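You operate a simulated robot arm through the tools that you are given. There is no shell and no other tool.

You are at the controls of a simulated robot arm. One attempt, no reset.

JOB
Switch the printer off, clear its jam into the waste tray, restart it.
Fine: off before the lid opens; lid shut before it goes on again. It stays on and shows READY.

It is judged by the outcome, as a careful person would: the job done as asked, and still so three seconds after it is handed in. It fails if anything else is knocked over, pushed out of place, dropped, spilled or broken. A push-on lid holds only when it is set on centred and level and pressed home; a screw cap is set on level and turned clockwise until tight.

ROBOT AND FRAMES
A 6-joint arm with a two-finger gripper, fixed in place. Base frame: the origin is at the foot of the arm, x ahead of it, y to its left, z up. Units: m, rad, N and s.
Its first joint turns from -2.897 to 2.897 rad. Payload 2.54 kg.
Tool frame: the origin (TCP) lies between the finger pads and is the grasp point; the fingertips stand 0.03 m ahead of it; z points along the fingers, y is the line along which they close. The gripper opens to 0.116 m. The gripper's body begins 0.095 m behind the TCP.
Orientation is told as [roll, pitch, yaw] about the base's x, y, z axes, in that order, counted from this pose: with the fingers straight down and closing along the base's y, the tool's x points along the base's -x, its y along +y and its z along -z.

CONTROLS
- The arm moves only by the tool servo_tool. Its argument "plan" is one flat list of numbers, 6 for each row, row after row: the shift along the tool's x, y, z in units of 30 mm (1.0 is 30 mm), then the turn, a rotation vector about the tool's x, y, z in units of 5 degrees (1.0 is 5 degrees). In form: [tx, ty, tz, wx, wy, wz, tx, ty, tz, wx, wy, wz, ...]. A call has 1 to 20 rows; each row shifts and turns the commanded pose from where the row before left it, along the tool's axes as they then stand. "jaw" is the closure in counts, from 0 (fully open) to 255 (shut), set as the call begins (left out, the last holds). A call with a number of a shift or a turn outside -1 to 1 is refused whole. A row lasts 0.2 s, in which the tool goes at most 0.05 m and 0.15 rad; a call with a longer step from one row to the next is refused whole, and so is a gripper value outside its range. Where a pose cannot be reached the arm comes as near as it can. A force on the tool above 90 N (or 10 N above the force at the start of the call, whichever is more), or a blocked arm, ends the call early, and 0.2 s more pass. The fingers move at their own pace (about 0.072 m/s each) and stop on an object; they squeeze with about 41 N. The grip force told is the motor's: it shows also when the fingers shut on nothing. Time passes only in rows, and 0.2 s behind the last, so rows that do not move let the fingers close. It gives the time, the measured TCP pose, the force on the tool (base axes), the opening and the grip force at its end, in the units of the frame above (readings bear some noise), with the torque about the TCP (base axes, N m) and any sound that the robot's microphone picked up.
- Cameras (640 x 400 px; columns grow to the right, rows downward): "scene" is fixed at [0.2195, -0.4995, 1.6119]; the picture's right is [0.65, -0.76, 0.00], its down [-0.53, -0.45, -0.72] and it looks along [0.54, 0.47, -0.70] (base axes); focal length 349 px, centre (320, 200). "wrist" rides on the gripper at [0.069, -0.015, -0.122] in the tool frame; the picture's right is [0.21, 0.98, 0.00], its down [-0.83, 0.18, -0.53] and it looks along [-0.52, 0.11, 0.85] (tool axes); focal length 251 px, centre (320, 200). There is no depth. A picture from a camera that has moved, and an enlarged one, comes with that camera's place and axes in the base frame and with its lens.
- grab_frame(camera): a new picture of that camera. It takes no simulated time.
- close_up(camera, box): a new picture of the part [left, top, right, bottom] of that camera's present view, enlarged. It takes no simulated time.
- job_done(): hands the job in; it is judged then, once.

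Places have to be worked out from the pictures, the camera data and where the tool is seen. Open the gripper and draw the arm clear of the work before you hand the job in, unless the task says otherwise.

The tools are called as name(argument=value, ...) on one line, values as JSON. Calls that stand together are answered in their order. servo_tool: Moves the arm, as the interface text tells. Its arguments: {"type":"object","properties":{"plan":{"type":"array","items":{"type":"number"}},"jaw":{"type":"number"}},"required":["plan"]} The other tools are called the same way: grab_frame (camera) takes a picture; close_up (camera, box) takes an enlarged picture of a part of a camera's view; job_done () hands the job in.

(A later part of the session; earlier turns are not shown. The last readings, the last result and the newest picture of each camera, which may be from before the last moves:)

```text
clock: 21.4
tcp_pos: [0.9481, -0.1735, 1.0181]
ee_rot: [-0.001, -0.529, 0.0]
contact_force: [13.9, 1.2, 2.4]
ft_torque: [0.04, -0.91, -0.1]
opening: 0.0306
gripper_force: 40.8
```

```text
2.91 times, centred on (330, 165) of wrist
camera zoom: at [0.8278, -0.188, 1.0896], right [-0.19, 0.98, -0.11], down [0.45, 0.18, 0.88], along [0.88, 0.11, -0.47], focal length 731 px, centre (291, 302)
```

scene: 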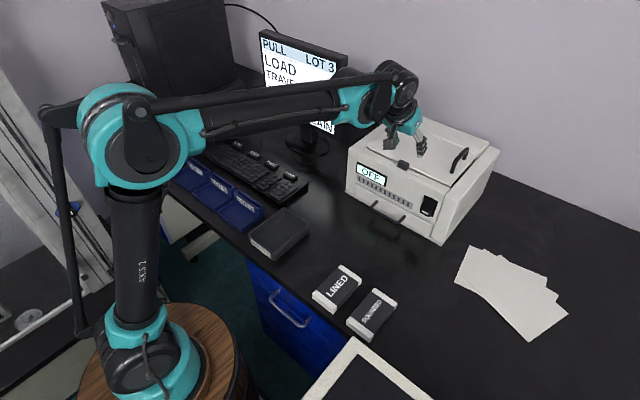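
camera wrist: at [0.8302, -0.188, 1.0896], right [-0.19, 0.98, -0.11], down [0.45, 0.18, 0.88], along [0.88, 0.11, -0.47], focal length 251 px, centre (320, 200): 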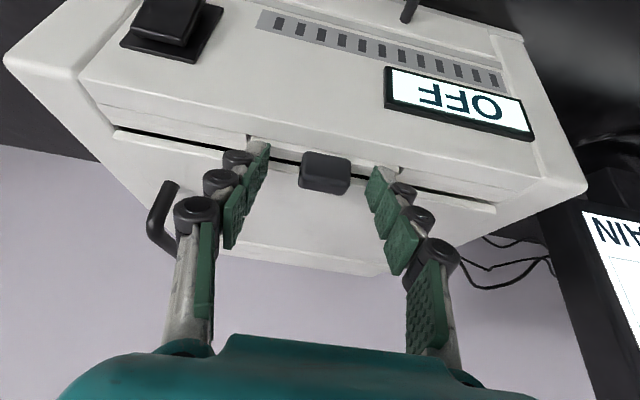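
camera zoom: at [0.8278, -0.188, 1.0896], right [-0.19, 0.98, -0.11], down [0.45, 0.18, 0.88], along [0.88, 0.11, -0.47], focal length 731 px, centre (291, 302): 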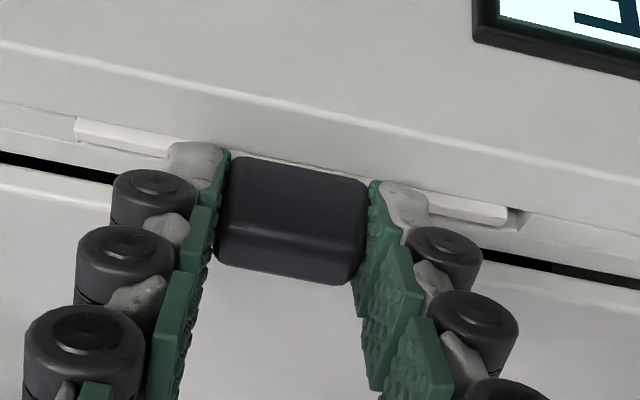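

A 14 N resistance in -x means it isn't free that way. I'll return and test small shifts along +y.

servo_tool(plan=[-0.0865, 0, 0.05, 0, 0, 0, 0, 0.1, 0, 0, 0, 0, 0, 0, 0, 0, 0, 0])

servo_tool(plan=[0, 0.1, 0, 0, 0, 0, 0, 0, 0, 0, 0, 0])

close_up(camera="wrist", box=[220, 100, 440, 230])

```text
clock: 22.2
tcp_pos: [0.9511, -0.1719, 1.0193]
ee_rot: [-0.002, -0.525, 0.0]
contact_force: [0.3, 0.3, -0.9]
ft_torque: [-0.01, -0.01, -0.01]
opening: 0.0304
gripper_force: 41.3
```

```text
clock: 22.8
tcp_pos: [0.9517, -0.1683, 1.0187]
ee_rot: [-0.002, -0.526, -0.001]
contact_force: [1.1, -0.3, 0.8]
ft_torque: [-0.04, 0.01, -0.01]
opening: 0.0305
gripper_force: 41.2
```

```text
2.91 times, centred on (330, 165) of wrist
camera zoom: at [0.8301, -0.1828, 1.0898], right [-0.19, 0.98, -0.11], down [0.45, 0.18, 0.88], along [0.88, 0.11, -0.47], focal length 731 px, centre (291, 302)
```

zoom: 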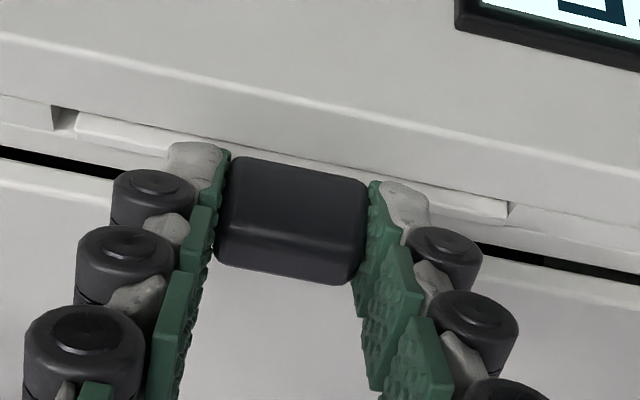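

It slides freely along y (about 0 N). I'll keep going in +y in small steps to find the travel limit.

servo_tool(plan=[0, 0.1, 0, 0, 0, 0, 0, 0.1, 0, 0, 0, 0, 0, 0, 0, 0, 0, 0])

close_up(camera="wrist", box=[220, 100, 440, 230])

```text
clock: 23.6
tcp_pos: [0.9504, -0.1673, 1.0193]
ee_rot: [-0.004, -0.525, 0.0]
contact_force: [-0.3, -36.7, 2.6]
ft_torque: [-1.2, 0.01, -0.36]
opening: 0.0304
gripper_force: 41.4
```

```text
2.91 times, centred on (330, 165) of wrist
camera zoom: at [0.8299, -0.1806, 1.0899], right [-0.18, 0.98, -0.11], down [0.45, 0.18, 0.88], along [0.88, 0.11, -0.47], focal length 731 px, centre (291, 302)
```

zoom: 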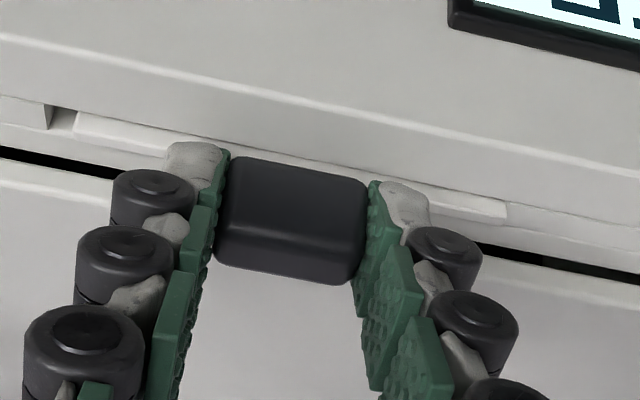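

It's blocked in +y at about -0.167 (37 N), so I'm backing off right away and probing toward -y in small steps.

servo_tool(plan=[0, -0.15, 0, 0, 0, 0, 0, -0.15, 0, 0, 0, 0, 0, 0, 0, 0, 0, 0])

servo_tool(plan=[0, -0.1, 0, 0, 0, 0, 0, 0, 0, 0, 0, 0])

```text
clock: 24.4
tcp_pos: [0.9511, -0.1675, 1.0195]
ee_rot: [0.001, -0.525, 0.001]
contact_force: [0.0, -1.6, -0.6]
ft_torque: [-0.07, 0.0, -0.02]
opening: 0.0306
gripper_force: 41.3
```

```text
clock: 25.0
tcp_pos: [0.9504, -0.1728, 1.0186]
ee_rot: [-0.002, -0.526, 0.001]
contact_force: [0.1, 0.7, -0.6]
ft_torque: [0.09, 0.02, 0.01]
opening: 0.0303
gripper_force: 41.3
```

servo_tool(plan=[0, -0.08, 0, 0, 0, 0, 0, 0, 0, 0, 0, 0])

servo_tool(plan=[0, -0.08, 0, 0, 0, 0, 0, 0, 0, 0, 0, 0])

close_up(camera="wrist", box=[220, 100, 440, 230])

```text
clock: 25.6
tcp_pos: [0.9512, -0.1741, 1.0178]
ee_rot: [0.001, -0.525, 0.002]
contact_force: [-0.7, 14.4, 2.5]
ft_torque: [0.55, -0.05, 0.21]
opening: 0.0306
gripper_force: 40.7
```

```text
clock: 26.2
tcp_pos: [0.9504, -0.1747, 1.0184]
ee_rot: [-0.002, -0.525, 0.004]
contact_force: [-0.3, 37.8, 1.8]
ft_torque: [1.22, 0.0, 0.45]
opening: 0.0303
gripper_force: 41.2
```

```text
2.91 times, centred on (330, 165) of wrist
camera zoom: at [0.8302, -0.1892, 1.0906], right [-0.19, 0.98, -0.11], down [0.45, 0.18, 0.88], along [0.88, 0.12, -0.47], focal length 731 px, centre (291, 302)
```

zoom: 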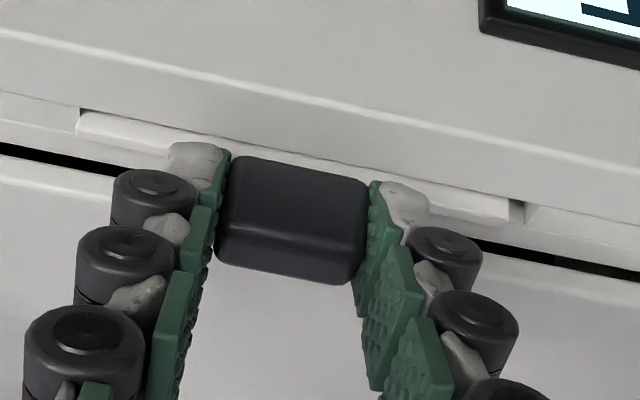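

It's blocked in -y at about -0.174 as well, so the y motion is only slack. I'll re-centre and test a slight lift.

servo_tool(plan=[0, 0.15, 0, 0, 0, 0, 0, 0.05, 0, 0, 0, 0, 0, 0, 0, 0, 0, 0])

servo_tool(plan=[-0.05, 0, -0.0865, 0, 0, 0, 0, 0, 0, 0, 0, 0])

close_up(camera="wrist", box=[220, 100, 440, 230])

```text
clock: 27.0
tcp_pos: [0.9505, -0.174, 1.019]
ee_rot: [-0.004, -0.525, -0.001]
contact_force: [1.6, 5.3, 1.8]
ft_torque: [0.03, -0.13, 0.16]
opening: 0.0299
gripper_force: 41.0
```

```text
clock: 27.6
tcp_pos: [0.9499, -0.1725, 1.0233]
ee_rot: [-0.003, -0.526, 0.0]
contact_force: [0.1, 0.5, -0.1]
ft_torque: [-0.02, 0.02, -0.01]
opening: 0.0303
gripper_force: 40.7
```

```text
2.91 times, centred on (330, 165) of wrist
camera zoom: at [0.83, -0.1864, 1.0935], right [-0.18, 0.98, -0.11], down [0.45, 0.18, 0.88], along [0.88, 0.11, -0.47], focal length 731 px, centre (291, 302)
```

zoom: 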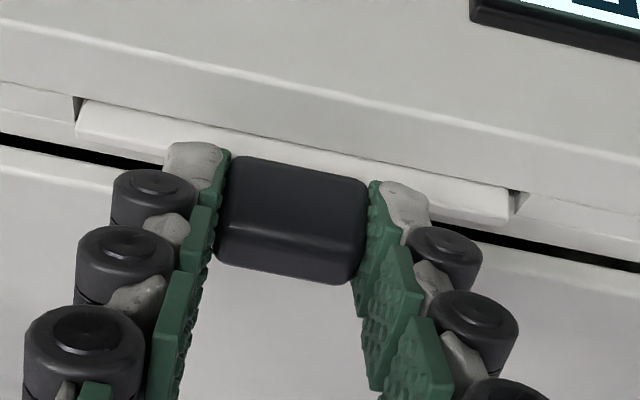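

It lifts freely with about 0 N, and the bar rises with it, so this looks like a drop-in retaining piece or a vertically sliding latch. I'll lift further while watching the force.

servo_tool(plan=[-0.1, 0, -0.173, 0, 0, 0, -0.1, 0, -0.173, 0, 0, 0, 0, 0, 0, 0, 0, 0])

close_up(camera="wrist", box=[220, 100, 440, 230])

close_up(camera="scene", box=[360, 120, 460, 190])

```text
clock: 28.4
tcp_pos: [0.9514, -0.1714, 1.0353]
ee_rot: [0.001, -0.526, -0.001]
contact_force: [-0.6, -0.5, -0.2]
ft_torque: [0.02, -0.03, 0.01]
opening: 0.0303
gripper_force: 41.3
```

```text
2.91 times, centred on (330, 165) of wrist
camera zoom: at [0.83, -0.1863, 1.1059], right [-0.19, 0.98, -0.11], down [0.45, 0.18, 0.88], along [0.88, 0.11, -0.47], focal length 731 px, centre (291, 302)
```

zoom: 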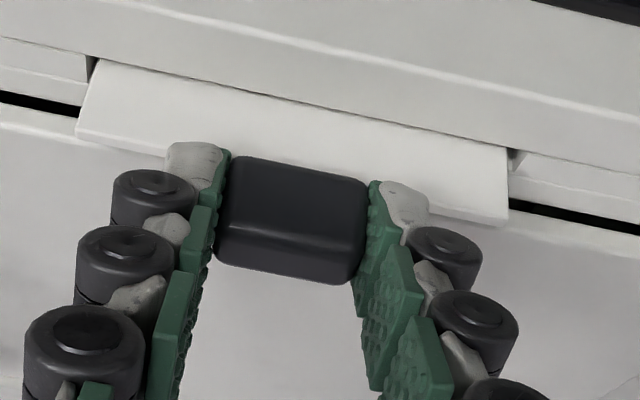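

```text
5.71 times, centred on (410, 155) of scene
camera zoom: at [0.2195, -0.4995, 1.6119], right [0.65, -0.76, 0.0], down [-0.53, -0.45, -0.72], along [0.54, 0.47, -0.7], focal length 1996 px, centre (-194, 457)
```

zoom: 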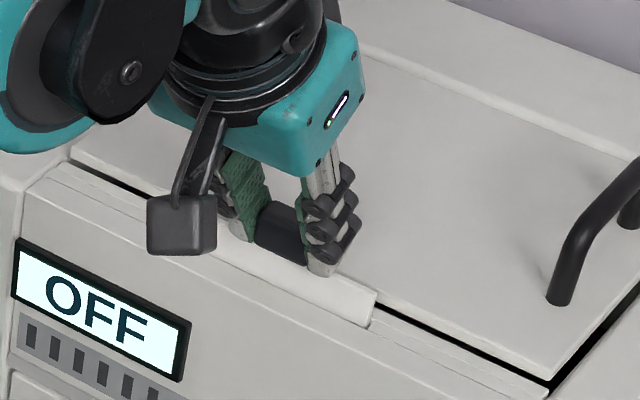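

A white plate is attached under the knob and slides up out of the slot with no resistance. I'll continue upward to see whether it comes out completely.

servo_tool(plan=[-0.1, 0, -0.173, 0, 0, 0, -0.1, 0, -0.173, 0, 0, 0, -0.1, 0, -0.173, 0, 0, 0, 0, 0, 0, 0, 0, 0])

close_up(camera="wrist", box=[220, 60, 440, 230])

close_up(camera="scene", box=[360, 120, 460, 190])

```text
clock: 29.4
tcp_pos: [0.9515, -0.1737, 1.0515]
ee_rot: [-0.003, -0.525, 0.0]
contact_force: [-0.3, 0.2, 0.5]
ft_torque: [-0.03, 0.02, 0.01]
opening: 0.0302
gripper_force: 40.9
```

```text
2.35 times, centred on (330, 145) of wrist
camera zoom: at [0.8302, -0.1871, 1.1233], right [-0.19, 0.98, -0.11], down [0.45, 0.18, 0.88], along [0.88, 0.11, -0.47], focal length 592 px, centre (296, 329)
```

zoom: 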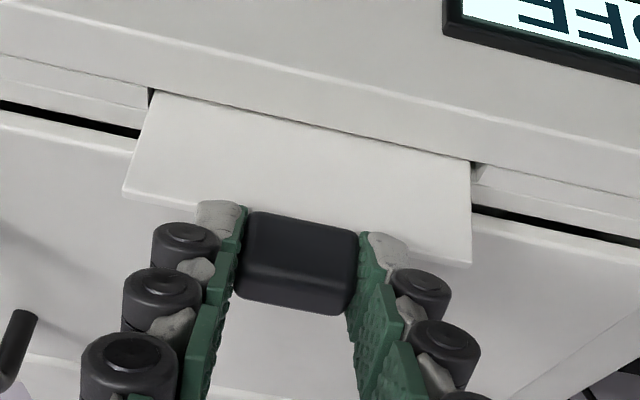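

```text
5.71 times, centred on (410, 155) of scene
camera zoom: at [0.2195, -0.4995, 1.6119], right [0.65, -0.76, 0.0], down [-0.53, -0.45, -0.72], along [0.54, 0.47, -0.7], focal length 1996 px, centre (-194, 457)
```

zoom: 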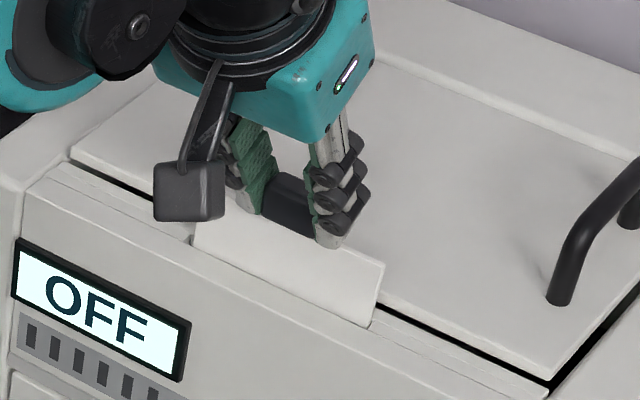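

servo_tool(plan=[-0.1, 0, -0.173, 0, 0, 0, -0.1, 0, -0.173, 0, 0, 0, -0.1, 0, -0.173, 0, 0, 0, 0, 0, 0, 0, 0, 0])

close_up(camera="wrist", box=[220, 60, 440, 230])

close_up(camera="scene", box=[360, 100, 480, 190])

```text
clock: 30.4
tcp_pos: [0.9503, -0.1724, 1.0696]
ee_rot: [-0.001, -0.525, -0.001]
contact_force: [-0.1, 1.1, -0.7]
ft_torque: [0.03, 0.03, -0.01]
opening: 0.0303
gripper_force: 40.9
```

```text
2.35 times, centred on (330, 145) of wrist
camera zoom: at [0.8294, -0.1867, 1.1406], right [-0.19, 0.98, -0.11], down [0.45, 0.18, 0.88], along [0.88, 0.11, -0.47], focal length 592 px, centre (296, 329)
```

zoom: 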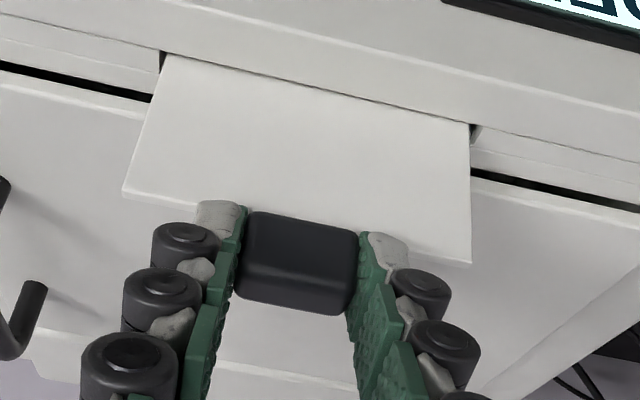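

```text
4.44 times, centred on (420, 145) of scene
camera zoom: at [0.2195, -0.4995, 1.6119], right [0.65, -0.76, 0.0], down [-0.53, -0.45, -0.72], along [0.54, 0.47, -0.7], focal length 1552 px, centre (-124, 444)
```

zoom: 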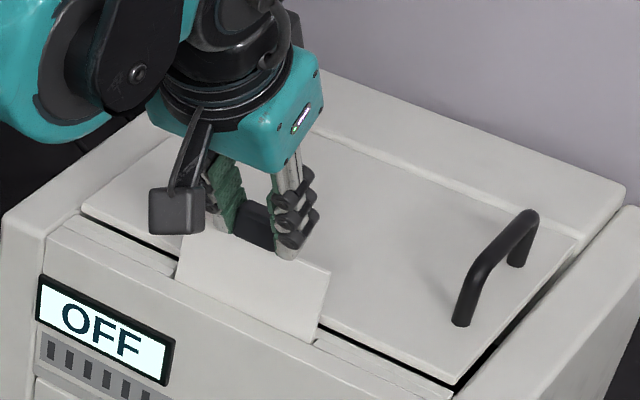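

servo_tool(plan=[-0.1, 0, -0.173, 0, 0, 0, -0.1, 0, -0.173, 0, 0, 0, -0.1, 0, -0.173, 0, 0, 0, 0, 0, 0, 0, 0, 0])

close_up(camera="wrist", box=[220, 60, 440, 230])

close_up(camera="scene", box=[360, 100, 480, 190])

```text
clock: 31.4
tcp_pos: [0.9511, -0.1716, 1.0871]
ee_rot: [-0.002, -0.527, 0.0]
contact_force: [1.6, 0.1, -0.6]
ft_torque: [-0.02, -0.02, 0.01]
opening: 0.0305
gripper_force: 41.0
```

```text
2.35 times, centred on (330, 145) of wrist
camera zoom: at [0.8304, -0.1867, 1.1595], right [-0.19, 0.98, -0.11], down [0.45, 0.18, 0.88], along [0.88, 0.11, -0.47], focal length 592 px, centre (296, 329)
```

zoom: 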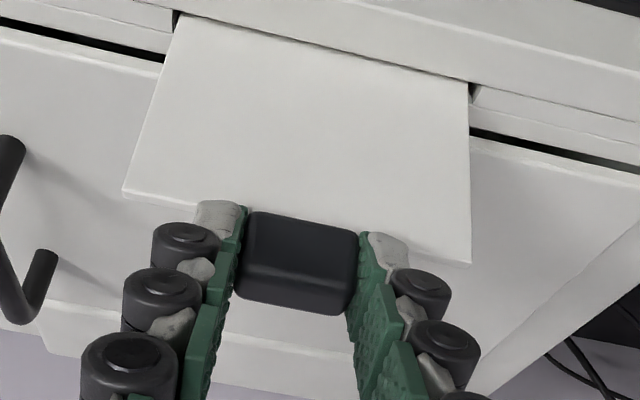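

```text
4.44 times, centred on (420, 145) of scene
camera zoom: at [0.2195, -0.4995, 1.6119], right [0.65, -0.76, 0.0], down [-0.53, -0.45, -0.72], along [0.54, 0.47, -0.7], focal length 1552 px, centre (-124, 444)
```

zoom: 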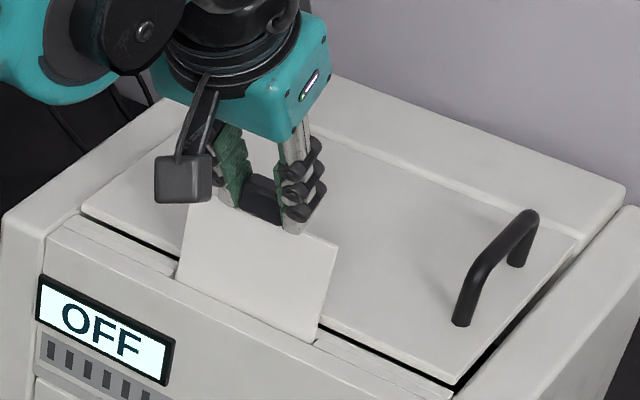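

servo_tool(plan=[-0.1, 0, -0.173, 0, 0, 0, -0.1, 0, -0.173, 0, 0, 0, -0.1, 0, -0.173, 0, 0, 0, -0.1, 0, -0.173, 0, 0, 0, -0.1, 0, -0.173, 0, 0, 0, 0, 0, 0, 0, 0, 0])

close_up(camera="wrist", box=[220, 20, 460, 230])

close_up(camera="scene", box=[360, 100, 480, 190])

```text
clock: 32.8
tcp_pos: [0.9501, -0.1729, 1.1184]
ee_rot: [-0.002, -0.525, 0.0]
contact_force: [-0.5, 0.2, -0.3]
ft_torque: [0.0, 0.0, 0.02]
opening: 0.0305
gripper_force: 40.3
```

```text
1.90 times, centred on (340, 125) of wrist
camera zoom: at [0.8296, -0.1871, 1.1893], right [-0.19, 0.98, -0.11], down [0.45, 0.18, 0.88], along [0.88, 0.11, -0.47], focal length 479 px, centre (282, 343)
```

zoom: 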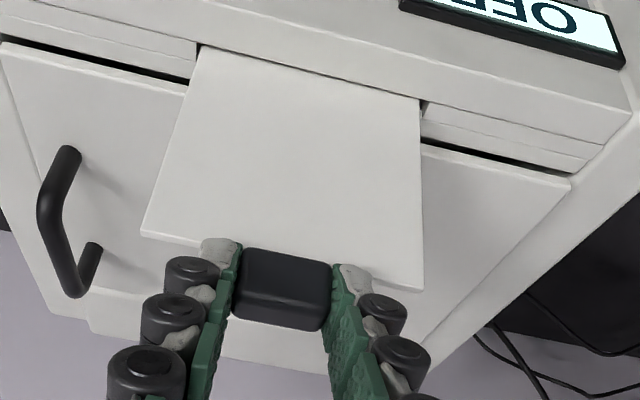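

```text
4.44 times, centred on (420, 145) of scene
camera zoom: at [0.2195, -0.4995, 1.6119], right [0.65, -0.76, 0.0], down [-0.53, -0.45, -0.72], along [0.54, 0.47, -0.7], focal length 1552 px, centre (-124, 444)
```

zoom: 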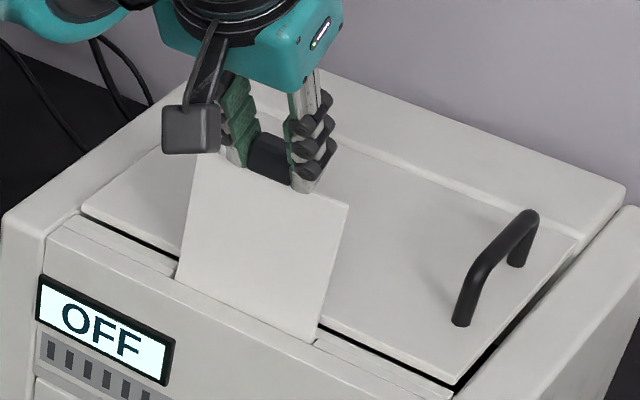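

The plate keeps sliding out freely and its knob ends about 5 mm short of the lid edge, so it isn't a lid latch. I'll lower it back into its slot while it's still guided, then open the lid by its handle and look for the real jam.

servo_tool(plan=[0.2, 0, 0.346, 0, 0, 0, 0.2, 0, 0.346, 0, 0, 0, 0.2, 0, 0.346, 0, 0, 0, 0.2, 0, 0.346, 0, 0, 0, 0.2, 0, 0.346, 0, 0, 0, 0.2, 0, 0.346, 0, 0, 0, 0, 0, 0, 0, 0, 0])

servo_tool(plan=[0.1, 0, 0.173, 0, 0, 0, 0.1, 0, 0.173, 0, 0, 0, 0.1, 0, 0.173, 0, 0, 0, 0.1, 0, 0.173, 0, 0, 0, 0, 0, 0, 0, 0, 0])

close_up(camera="wrist", box=[220, 100, 440, 230])

```text
clock: 34.4
tcp_pos: [0.9518, -0.172, 1.0456]
ee_rot: [-0.002, -0.527, 0.001]
contact_force: [-0.4, 0.0, -0.6]
ft_torque: [-0.02, -0.01, -0.02]
opening: 0.0305
gripper_force: 41.0
```

```text
clock: 35.6
tcp_pos: [0.9491, -0.1711, 1.0224]
ee_rot: [-0.002, -0.525, -0.002]
contact_force: [0.1, 0.3, -0.1]
ft_torque: [-0.01, 0.02, 0.02]
opening: 0.0303
gripper_force: 41.2
```

```text
2.91 times, centred on (330, 165) of wrist
camera zoom: at [0.8289, -0.1856, 1.0926], right [-0.19, 0.98, -0.11], down [0.45, 0.18, 0.88], along [0.88, 0.11, -0.47], focal length 731 px, centre (291, 302)
```

zoom: 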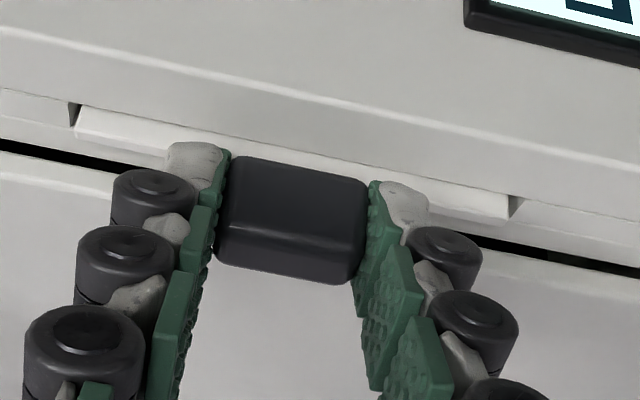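

It's nearly home; I'll lower the last few millimetres gently.

servo_tool(plan=[0.033, 0, 0.058, 0, 0, 0, 0.033, 0, 0.058, 0, 0, 0, 0, 0, 0, 0, 0, 0])

close_up(camera="wrist", box=[220, 100, 440, 230])

```text
clock: 36.4
tcp_pos: [0.9493, -0.1711, 1.0186]
ee_rot: [-0.003, -0.527, -0.001]
contact_force: [-0.6, 1.4, 8.7]
ft_torque: [-0.1, -0.05, 0.01]
opening: 0.0304
gripper_force: 41.1
```

```text
2.91 times, centred on (330, 165) of wrist
camera zoom: at [0.8289, -0.1858, 1.0896], right [-0.19, 0.98, -0.11], down [0.45, 0.18, 0.88], along [0.88, 0.11, -0.47], focal length 731 px, centre (291, 302)
```

zoom: 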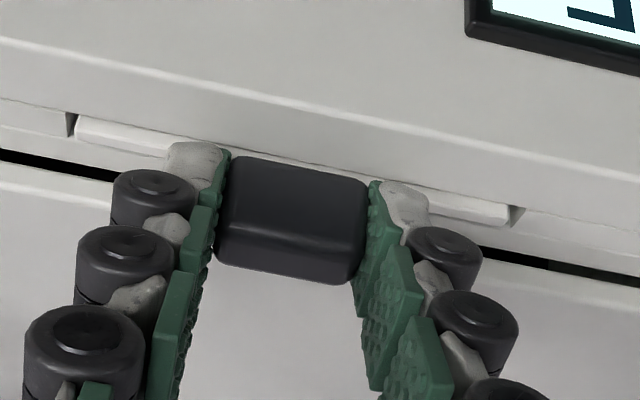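

The plate is seated again. I'll release it, lift clear, pitch to 45° and hover over the lid handle, which runs along x from 1.034 to 1.11 at y≈-0.290, z≈1.028. Since the bar lies along x, the hinge is probably the +y edge.

servo_tool(plan=[0, 0, 0, 0, 0, 0, 0, 0, 0, 0, 0, 0, 0, 0, 0, 0, 0, 0, -0.501, 0, -0.865, 0, 0, 0, -0.501, 0, -0.865, 0, 0, 0, -0.501, 0, -0.865, 0, 0, 0, 0, 0, 0, 0, -1, 0, 0, 0, 0, 0, -1, 0, 0, 0, 0, 0, -1, 0, -0.423, -0.793, 0.567, 0, 0, 0, -0.423, -0.793, 0.567, 0, 0, 0, -0.423, -0.793, 0.567, 0, 0, 0, -0.423, -0.793, 0.567, 0, 0, 0, -0.423, -0.793, 0.567, 0, 0, 0, 0, 0, 0, 0, 0, 0], jaw=130)

grab_frame(camera="wrist")

close_up(camera="scene", box=[340, 60, 520, 200])

```text
clock: 39.6
tcp_pos: [1.0555, -0.2898, 1.092]
ee_rot: [-0.001, -0.786, 0.002]
contact_force: [0.3, 0.9, -0.1]
ft_torque: [0.01, -0.01, -0.02]
opening: 0.0569
gripper_force: 0.1
```

```text
taken
camera wrist: at [0.9205, -0.3053, 1.1302], right [-0.15, 0.98, -0.15], down [0.2, 0.18, 0.96], along [0.97, 0.11, -0.23], focal length 251 px, centre (320, 200)
```

wrist: 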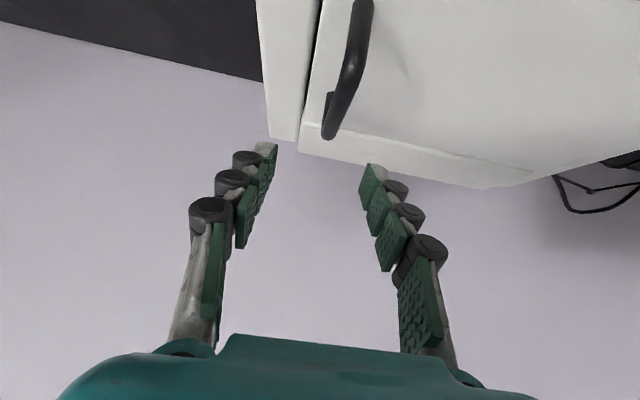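

```text
2.86 times, centred on (430, 130) of scene
camera zoom: at [0.2195, -0.4995, 1.6119], right [0.65, -0.76, 0.0], down [-0.53, -0.45, -0.72], along [0.54, 0.47, -0.7], focal length 998 px, centre (6, 400)
```

zoom: 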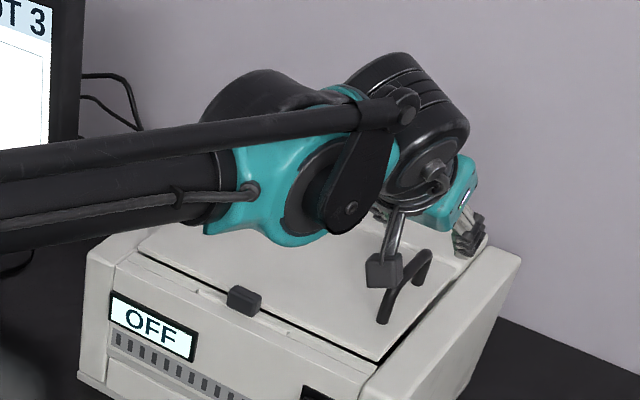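

The arm reached the hover pose above the handle. I'll lower it so the open fingers straddle the bar.

servo_tool(plan=[0.389, 0, 0.389, 0, 0, 0, 0.389, 0, 0.389, 0, 0, 0, 0.389, 0, 0.389, 0, 0, 0, 0.389, 0, 0.389, 0, 0, 0, 0, 0, 0, 0, 0, 0])

grab_frame(camera="wrist")

close_up(camera="scene", box=[400, 80, 520, 180])

```text
clock: 40.8
tcp_pos: [1.0549, -0.2916, 1.0252]
ee_rot: [0.0, -0.787, 0.002]
contact_force: [0.0, -0.2, -0.9]
ft_torque: [-0.03, -0.02, 0.0]
opening: 0.057
gripper_force: 0.0
```

```text
taken
camera wrist: at [0.9197, -0.3066, 1.063], right [-0.15, 0.98, -0.15], down [0.2, 0.18, 0.96], along [0.97, 0.11, -0.23], focal length 251 px, centre (320, 200)
```

wrist: 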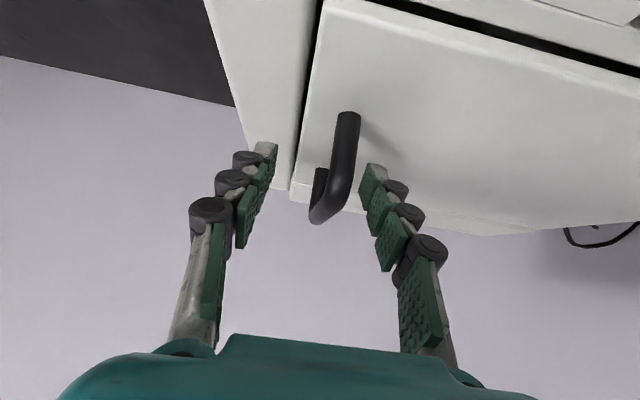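

```text
4.00 times, centred on (460, 130) of scene
camera zoom: at [0.2195, -0.4995, 1.6119], right [0.65, -0.76, 0.0], down [-0.53, -0.45, -0.72], along [0.54, 0.47, -0.7], focal length 1397 px, centre (-240, 480)
```

zoom: 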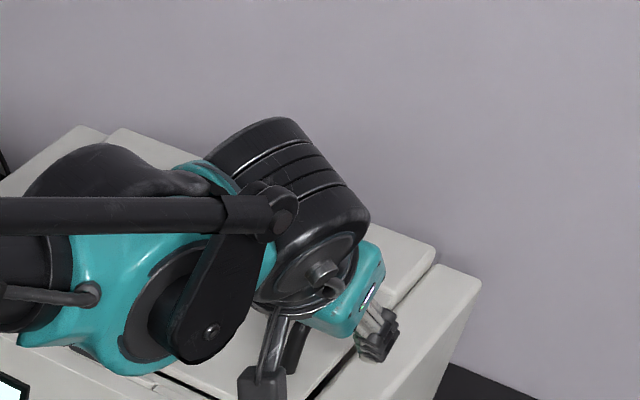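

The bar is between the fingers, so I'll close on it.

servo_tool(plan=[0, 0, 0, 0, 0, 0, 0, 0, 0, 0, 0, 0, 0, 0, 0, 0, 0, 0, 0, 0, 0, 0, 0, 0], jaw=255)

grab_frame(camera="wrist")

```text
clock: 41.8
tcp_pos: [1.0556, -0.2859, 1.0252]
ee_rot: [0.0, -0.787, 0.005]
contact_force: [-4.2, 43.0, -10.1]
ft_torque: [-0.32, 0.36, 0.05]
opening: 0.0101
gripper_force: 37.2
```

```text
taken
camera wrist: at [0.9205, -0.3018, 1.0632], right [-0.16, 0.98, -0.15], down [0.21, 0.18, 0.96], along [0.97, 0.12, -0.23], focal length 251 px, centre (320, 200)
```

wrist: 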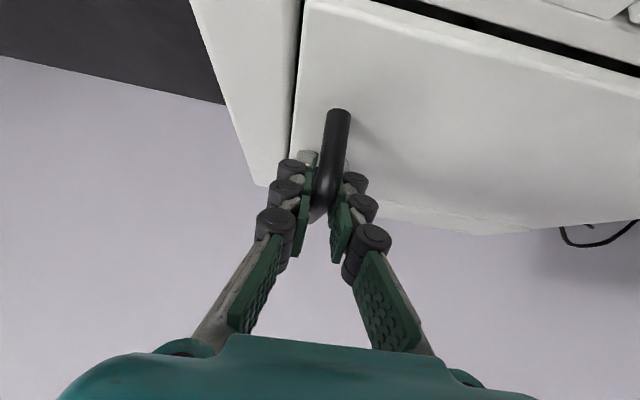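

The grip holds (10 mm bar), but I was off-centre by about 6 mm, which shows as a 43 N side force. I'll relieve it by shifting +y.

servo_tool(plan=[0, 0.1, 0, 0, 0, 0, 0, 0.1, 0, 0, 0, 0, 0, 0, 0, 0, 0, 0])

```text
clock: 42.6
tcp_pos: [1.0566, -0.286, 1.0263]
ee_rot: [-0.002, -0.788, -0.001]
contact_force: [-7.6, 19.3, -6.7]
ft_torque: [-0.18, 0.19, 0.11]
opening: 0.0104
gripper_force: 37.1
```

servo_tool(plan=[0, 0.1, 0, 0, 0, 0, 0, 0, 0, 0, 0, 0])

```text
clock: 43.2
tcp_pos: [1.0553, -0.2851, 1.0264]
ee_rot: [-0.003, -0.789, 0.0]
contact_force: [3.5, -11.7, 0.1]
ft_torque: [0.02, 0.21, -0.02]
opening: 0.0098
gripper_force: 36.3
```

The side force is now relieved. I'll test-lift 4 mm and read the force.

servo_tool(plan=[-0.047, 0, -0.047, 0, 0, 0, -0.047, 0, -0.047, 0, 0, 0, 0, 0, 0, 0, 0, 0])

close_up(camera="wrist", box=[200, 0, 640, 260])

```text
clock: 44.0
tcp_pos: [1.0559, -0.2852, 1.0306]
ee_rot: [0.0, -0.788, 0.0]
contact_force: [9.6, -30.2, 0.8]
ft_torque: [0.2, 0.45, -0.07]
opening: 0.0101
gripper_force: 37.3
```

```text
1.45 times, centred on (420, 130) of wrist
camera zoom: at [0.9203, -0.2995, 1.0677], right [-0.15, 0.98, -0.15], down [0.2, 0.18, 0.96], along [0.97, 0.11, -0.23], focal length 366 px, centre (174, 302)
```

zoom: 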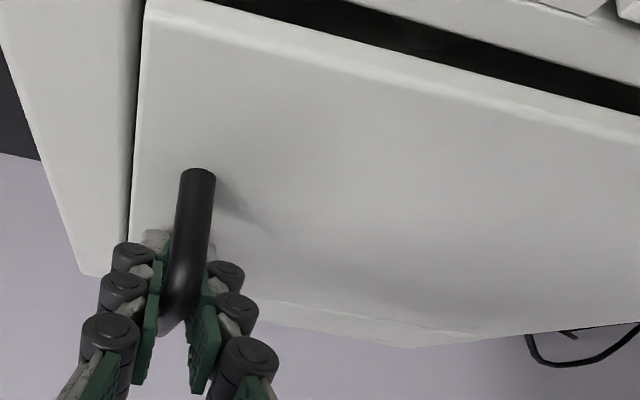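

close_up(camera="scene", box=[340, 100, 480, 200])

```text
4.00 times, centred on (410, 150) of scene
camera zoom: at [0.2195, -0.4995, 1.6119], right [0.65, -0.76, 0.0], down [-0.53, -0.45, -0.72], along [0.54, 0.47, -0.7], focal length 1397 px, centre (-40, 400)
```

zoom: 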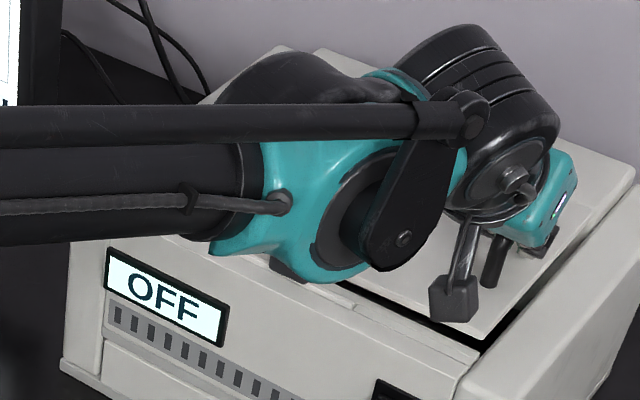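

close_up(camera="wrist", box=[320, 0, 640, 120])

close_up(camera="scene", box=[400, 160, 470, 200])

```text
2.00 times, centred on (480, 60) of wrist
camera zoom: at [0.9203, -0.2995, 1.0677], right [-0.15, 0.98, -0.15], down [0.2, 0.18, 0.96], along [0.97, 0.11, -0.23], focal length 503 px, centre (0, 480)
```

zoom: 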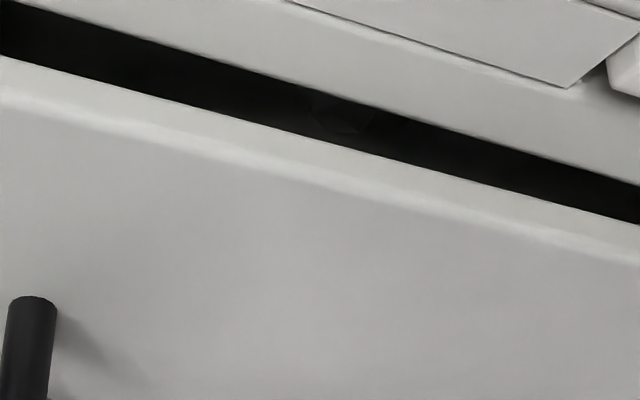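

```text
9.14 times, centred on (435, 180) of scene
camera zoom: at [0.2195, -0.4995, 1.6119], right [0.65, -0.76, 0.0], down [-0.53, -0.45, -0.72], along [0.54, 0.47, -0.7], focal length 3194 px, centre (-731, 383)
```

zoom: 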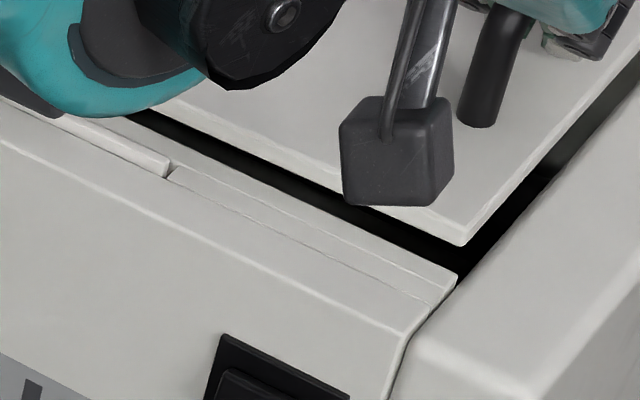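

The front gap is widest on the -y side and narrows toward +y, so the hinge is on the +y side with its axis along x, and the lid feels light. I'll lift along the arc a little and correct using the forces.

servo_tool(plan=[-0.509, 0.045, -0.506, 0, 0, 0, -0.497, 0.237, -0.493, 0, 0, 0, 0, 0, 0, 0, 0, 0])

grab_frame(camera="wrist")

close_up(camera="scene", box=[340, 60, 520, 200])

```text
clock: 44.8
tcp_pos: [1.0556, -0.2712, 1.0727]
ee_rot: [-0.002, -0.786, 0.002]
contact_force: [-4.4, -3.3, -1.1]
ft_torque: [-0.06, 0.2, 0.27]
opening: 0.0102
gripper_force: 36.1
```

```text
taken
camera wrist: at [0.9205, -0.2871, 1.111], right [-0.15, 0.98, -0.15], down [0.2, 0.18, 0.96], along [0.97, 0.12, -0.23], focal length 251 px, centre (320, 200)
```

wrist: 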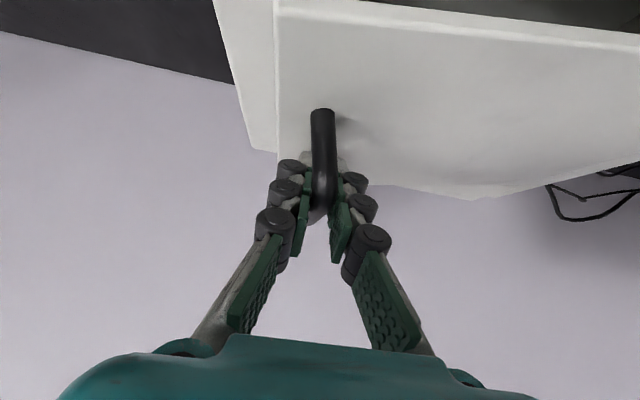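

```text
2.86 times, centred on (430, 130) of scene
camera zoom: at [0.2195, -0.4995, 1.6119], right [0.65, -0.76, 0.0], down [-0.53, -0.45, -0.72], along [0.54, 0.47, -0.7], focal length 998 px, centre (6, 400)
```

zoom: 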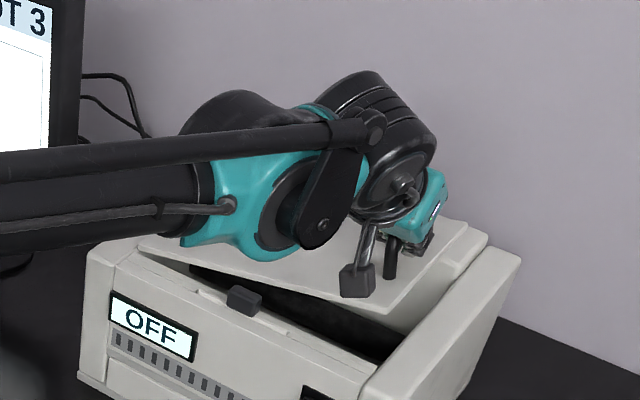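

The lid is opening about the +y hinge with small forces, which fits my arc (hinge y≈-0.034, radius 0.254). I'll continue in stages.

servo_tool(plan=[-0.48, 0.295, -0.478, 0, 0, 0, -0.46, 0.352, -0.458, 0, 0, 0, -0.436, 0.408, -0.434, 0, 0, 0, -0.409, 0.46, -0.408, 0, 0, 0, 0, 0, 0, 0, 0, 0])

close_up(camera="scene", box=[300, 20, 540, 220])

```text
clock: 46.0
tcp_pos: [1.0566, -0.2261, 1.1478]
ee_rot: [0.0, -0.787, 0.001]
contact_force: [-5.0, 16.6, -17.2]
ft_torque: [-0.2, 0.35, 0.25]
opening: 0.0108
gripper_force: 36.2
```

```text
2.00 times, centred on (420, 120) of scene
camera zoom: at [0.2195, -0.4995, 1.6119], right [0.65, -0.76, 0.0], down [-0.53, -0.45, -0.72], along [0.54, 0.47, -0.7], focal length 699 px, centre (120, 360)
```

zoom: 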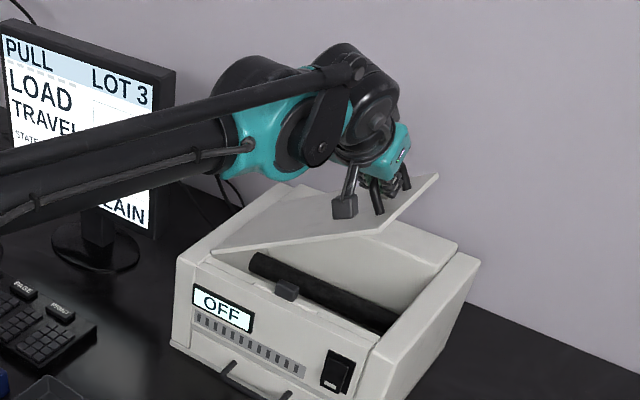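

The lid is at about 30°, with a dark roller visible inside. A radial force of about 24 N shows my arc radius is slightly large, so I'll tighten it (hinge ≈ -0.035, 0.972) and continue.

servo_tool(plan=[-0.333, 0.647, -0.331, 0, 0, 0, -0.399, 0.693, -0.397, 0, 0, 0, -0.345, 0.75, -0.343, 0, 0, 0, 0, 0, 0, 0, 0, 0])

close_up(camera="scene", box=[300, 20, 540, 220])

```text
clock: 47.1
tcp_pos: [1.056, -0.1663, 1.1982]
ee_rot: [-0.009, -0.801, 0.001]
contact_force: [6.7, -16.2, 24.9]
ft_torque: [-0.04, 1.2, 1.14]
opening: 0.0118
gripper_force: 37.3
stopped in row 4: the force on the tool passed its limit at 93 N (the readings are from after the stop); the commanded pose is now the measured one
```

```text
2.00 times, centred on (420, 120) of scene
camera zoom: at [0.2195, -0.4995, 1.6119], right [0.65, -0.76, 0.0], down [-0.53, -0.45, -0.72], along [0.54, 0.47, -0.7], focal length 699 px, centre (120, 360)
```

zoom: 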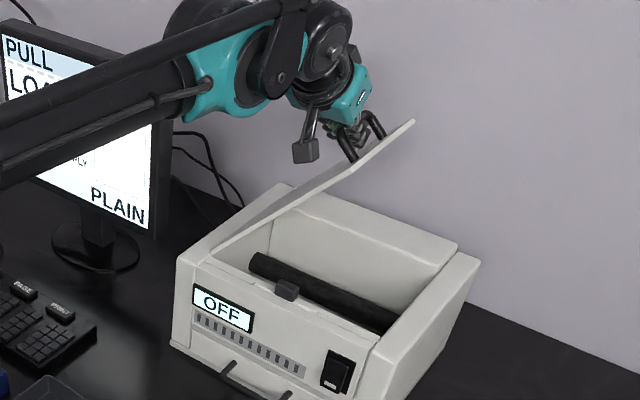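

The call stopped at 93 N. I'll inspect the grip and lid before moving again.

grab_frame(camera="wrist")

close_up(camera="wrist", box=[240, 80, 420, 270])

close_up(camera="scene", box=[400, 50, 470, 110])

```text
taken
camera wrist: at [0.9212, -0.1804, 1.2338], right [-0.14, 0.98, -0.16], down [0.19, 0.19, 0.96], along [0.97, 0.11, -0.22], focal length 251 px, centre (320, 200)
```

wrist: 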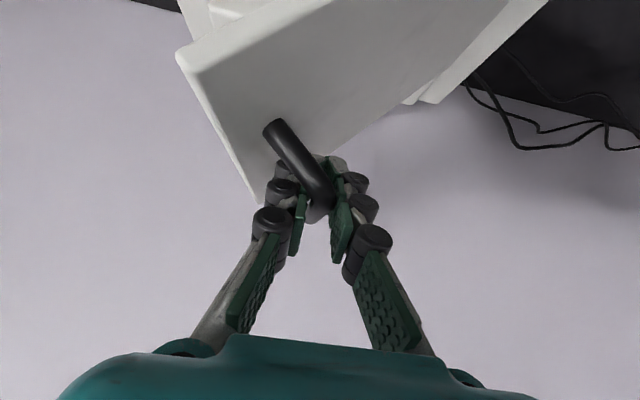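

```text
2.11 times, centred on (330, 175) of wrist
camera zoom: at [0.9212, -0.1804, 1.2338], right [-0.14, 0.98, -0.16], down [0.19, 0.19, 0.96], along [0.97, 0.11, -0.22], focal length 529 px, centre (299, 253)
```

zoom: 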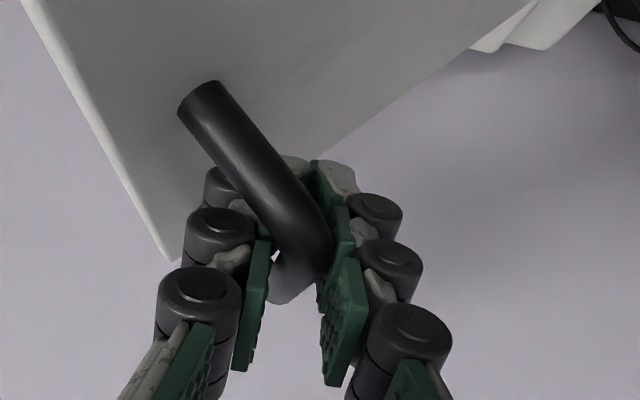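

```text
6.67 times, centred on (435, 80) of scene
camera zoom: at [0.2195, -0.4995, 1.6119], right [0.65, -0.76, 0.0], down [-0.53, -0.45, -0.72], along [0.54, 0.47, -0.7], focal length 2329 px, centre (-447, 1000)
```

zoom: 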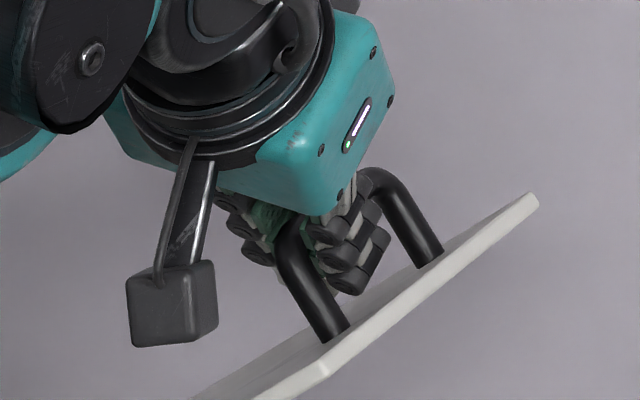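

The front post of the handle now leans into the -y finger because I gripped near the front end of the bar. I'll loosen slightly with the bar still caged, shift +x toward the bar's centre and roll the tool 30° with the lid.

servo_tool(plan=[0, 0, 0, 0, 0, 0, 0, 0, 0, 0, 0, 0], jaw=220)

servo_tool(plan=[-0.174, 0, 0.18, 0, 0, 0, -0.174, 0, 0.18, 0, 0, 0, 0, 0, 0, 0, 0, 0])

close_up(camera="wrist", box=[240, 80, 420, 270])

close_up(camera="scene", box=[300, 20, 540, 220])

```text
clock: 47.7
tcp_pos: [1.0561, -0.165, 1.1969]
ee_rot: [-0.008, -0.795, 0.001]
contact_force: [-0.4, -5.9, 5.9]
ft_torque: [-0.05, 0.14, 0.16]
opening: 0.0209
gripper_force: 3.0
```

```text
clock: 48.5
tcp_pos: [1.0731, -0.1638, 1.1963]
ee_rot: [-0.007, -0.796, 0.002]
contact_force: [0.7, 0.1, -0.4]
ft_torque: [-0.02, 0.01, -0.02]
opening: 0.016
gripper_force: 0.1
```

```text
2.11 times, centred on (330, 175) of wrist
camera zoom: at [0.9366, -0.1786, 1.2319], right [-0.15, 0.98, -0.16], down [0.2, 0.19, 0.96], along [0.97, 0.11, -0.22], focal length 529 px, centre (299, 253)
```

zoom: 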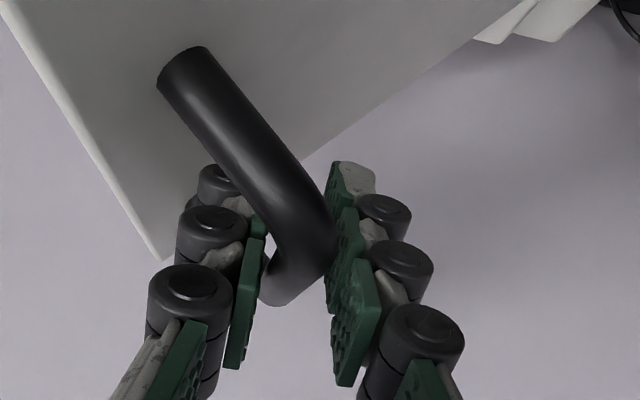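

```text
2.00 times, centred on (420, 120) of scene
camera zoom: at [0.2195, -0.4995, 1.6119], right [0.65, -0.76, 0.0], down [-0.53, -0.45, -0.72], along [0.54, 0.47, -0.7], focal length 699 px, centre (120, 360)
```

zoom: 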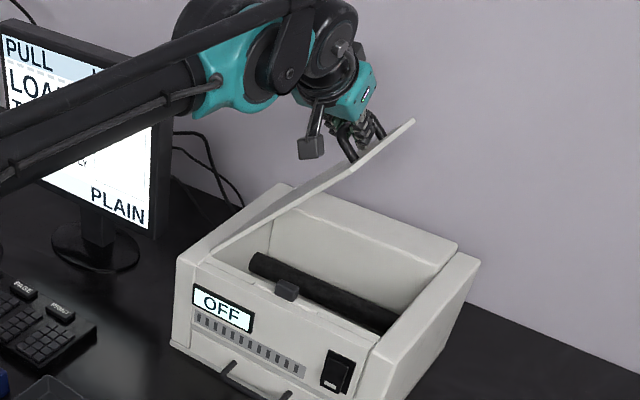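

The lid stays where it is with no load, so the hinge holds by friction. I'll roll the tool 30° about the bar with the fingers still loosely caging it.

servo_tool(plan=[0, 0, 0, 0.696, 0, -0.718, 0, 0, 0, 0.696, 0, -0.718, 0, 0, 0, 0.696, 0, -0.718, 0, 0, 0, 0.696, 0, -0.718, 0, 0, 0, 0.696, 0, -0.718, 0, 0, 0, 0.696, 0, -0.718, 0, 0, 0, 0, 0, 0])

grab_frame(camera="wrist")

close_up(camera="scene", box=[300, 20, 540, 220])

```text
clock: 50.1
tcp_pos: [1.0714, -0.1654, 1.197]
ee_rot: [-0.695, -0.665, 0.474]
contact_force: [0.6, -4.3, 3.4]
ft_torque: [0.09, -0.01, -0.02]
opening: 0.0197
gripper_force: 2.4
```

```text
taken
camera wrist: at [0.9365, -0.1595, 1.2354], right [-0.15, 0.77, -0.63], down [0.2, 0.64, 0.74], along [0.97, -0.01, -0.25], focal length 251 px, centre (320, 200)
```

wrist: 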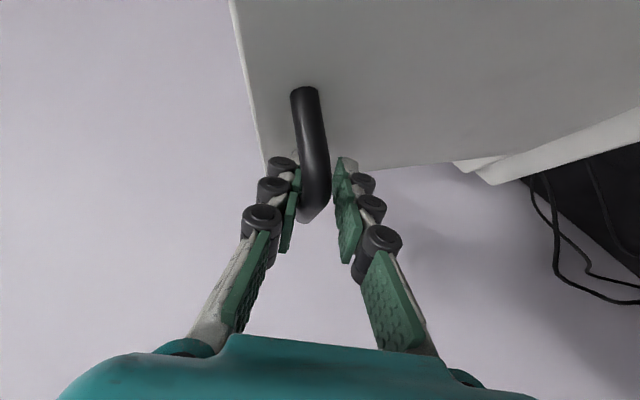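

```text
2.00 times, centred on (420, 120) of scene
camera zoom: at [0.2195, -0.4995, 1.6119], right [0.65, -0.76, 0.0], down [-0.53, -0.45, -0.72], along [0.54, 0.47, -0.7], focal length 699 px, centre (120, 360)
```

zoom: 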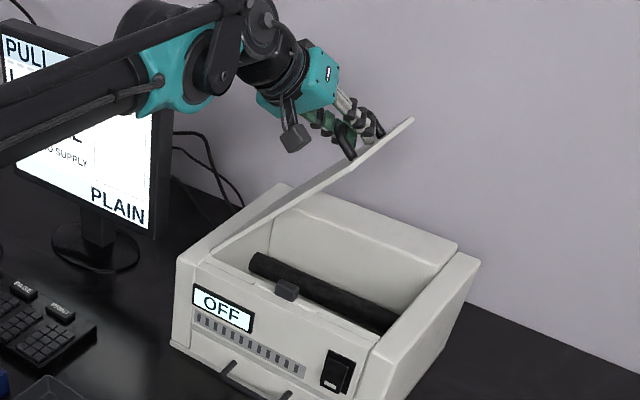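

The alignment is good. I'll continue opening along the arc with the -y finger pushing the bar.

servo_tool(plan=[-0.569, 0.514, -0.558, 0, 0, 0, -0.492, 0.56, -0.483, 0, 0, 0, -0.449, 0.63, -0.44, 0, 0, 0, 0, 0, 0, 0, 0, 0])

grab_frame(camera="wrist")

close_up(camera="scene", box=[300, 20, 540, 220])

```text
clock: 51.1
tcp_pos: [1.071, -0.0884, 1.2252]
ee_rot: [-0.694, -0.664, 0.472]
contact_force: [-2.1, -3.2, 6.6]
ft_torque: [0.05, -0.08, -0.04]
opening: 0.0203
gripper_force: 2.2
```

```text
taken
camera wrist: at [0.9356, -0.0835, 1.2644], right [-0.15, 0.77, -0.62], down [0.2, 0.64, 0.74], along [0.97, -0.01, -0.25], focal length 251 px, centre (320, 200)
```

wrist: 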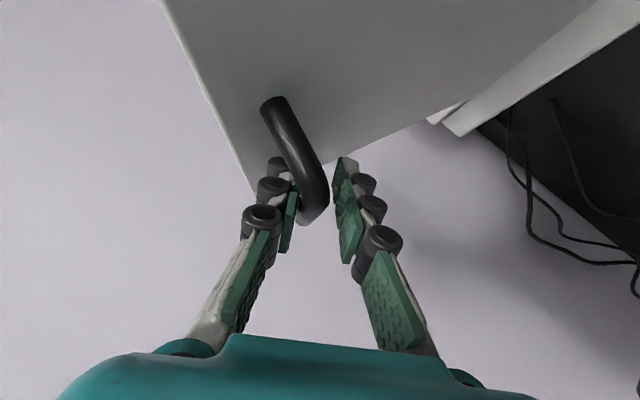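

```text
2.00 times, centred on (420, 120) of scene
camera zoom: at [0.2195, -0.4995, 1.6119], right [0.65, -0.76, 0.0], down [-0.53, -0.45, -0.72], along [0.54, 0.47, -0.7], focal length 699 px, centre (120, 360)
```

zoom: 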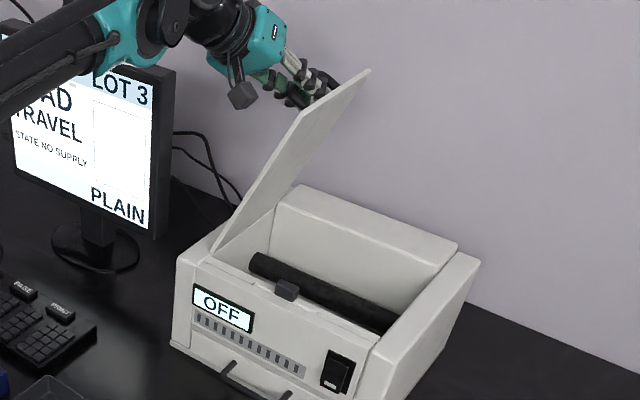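

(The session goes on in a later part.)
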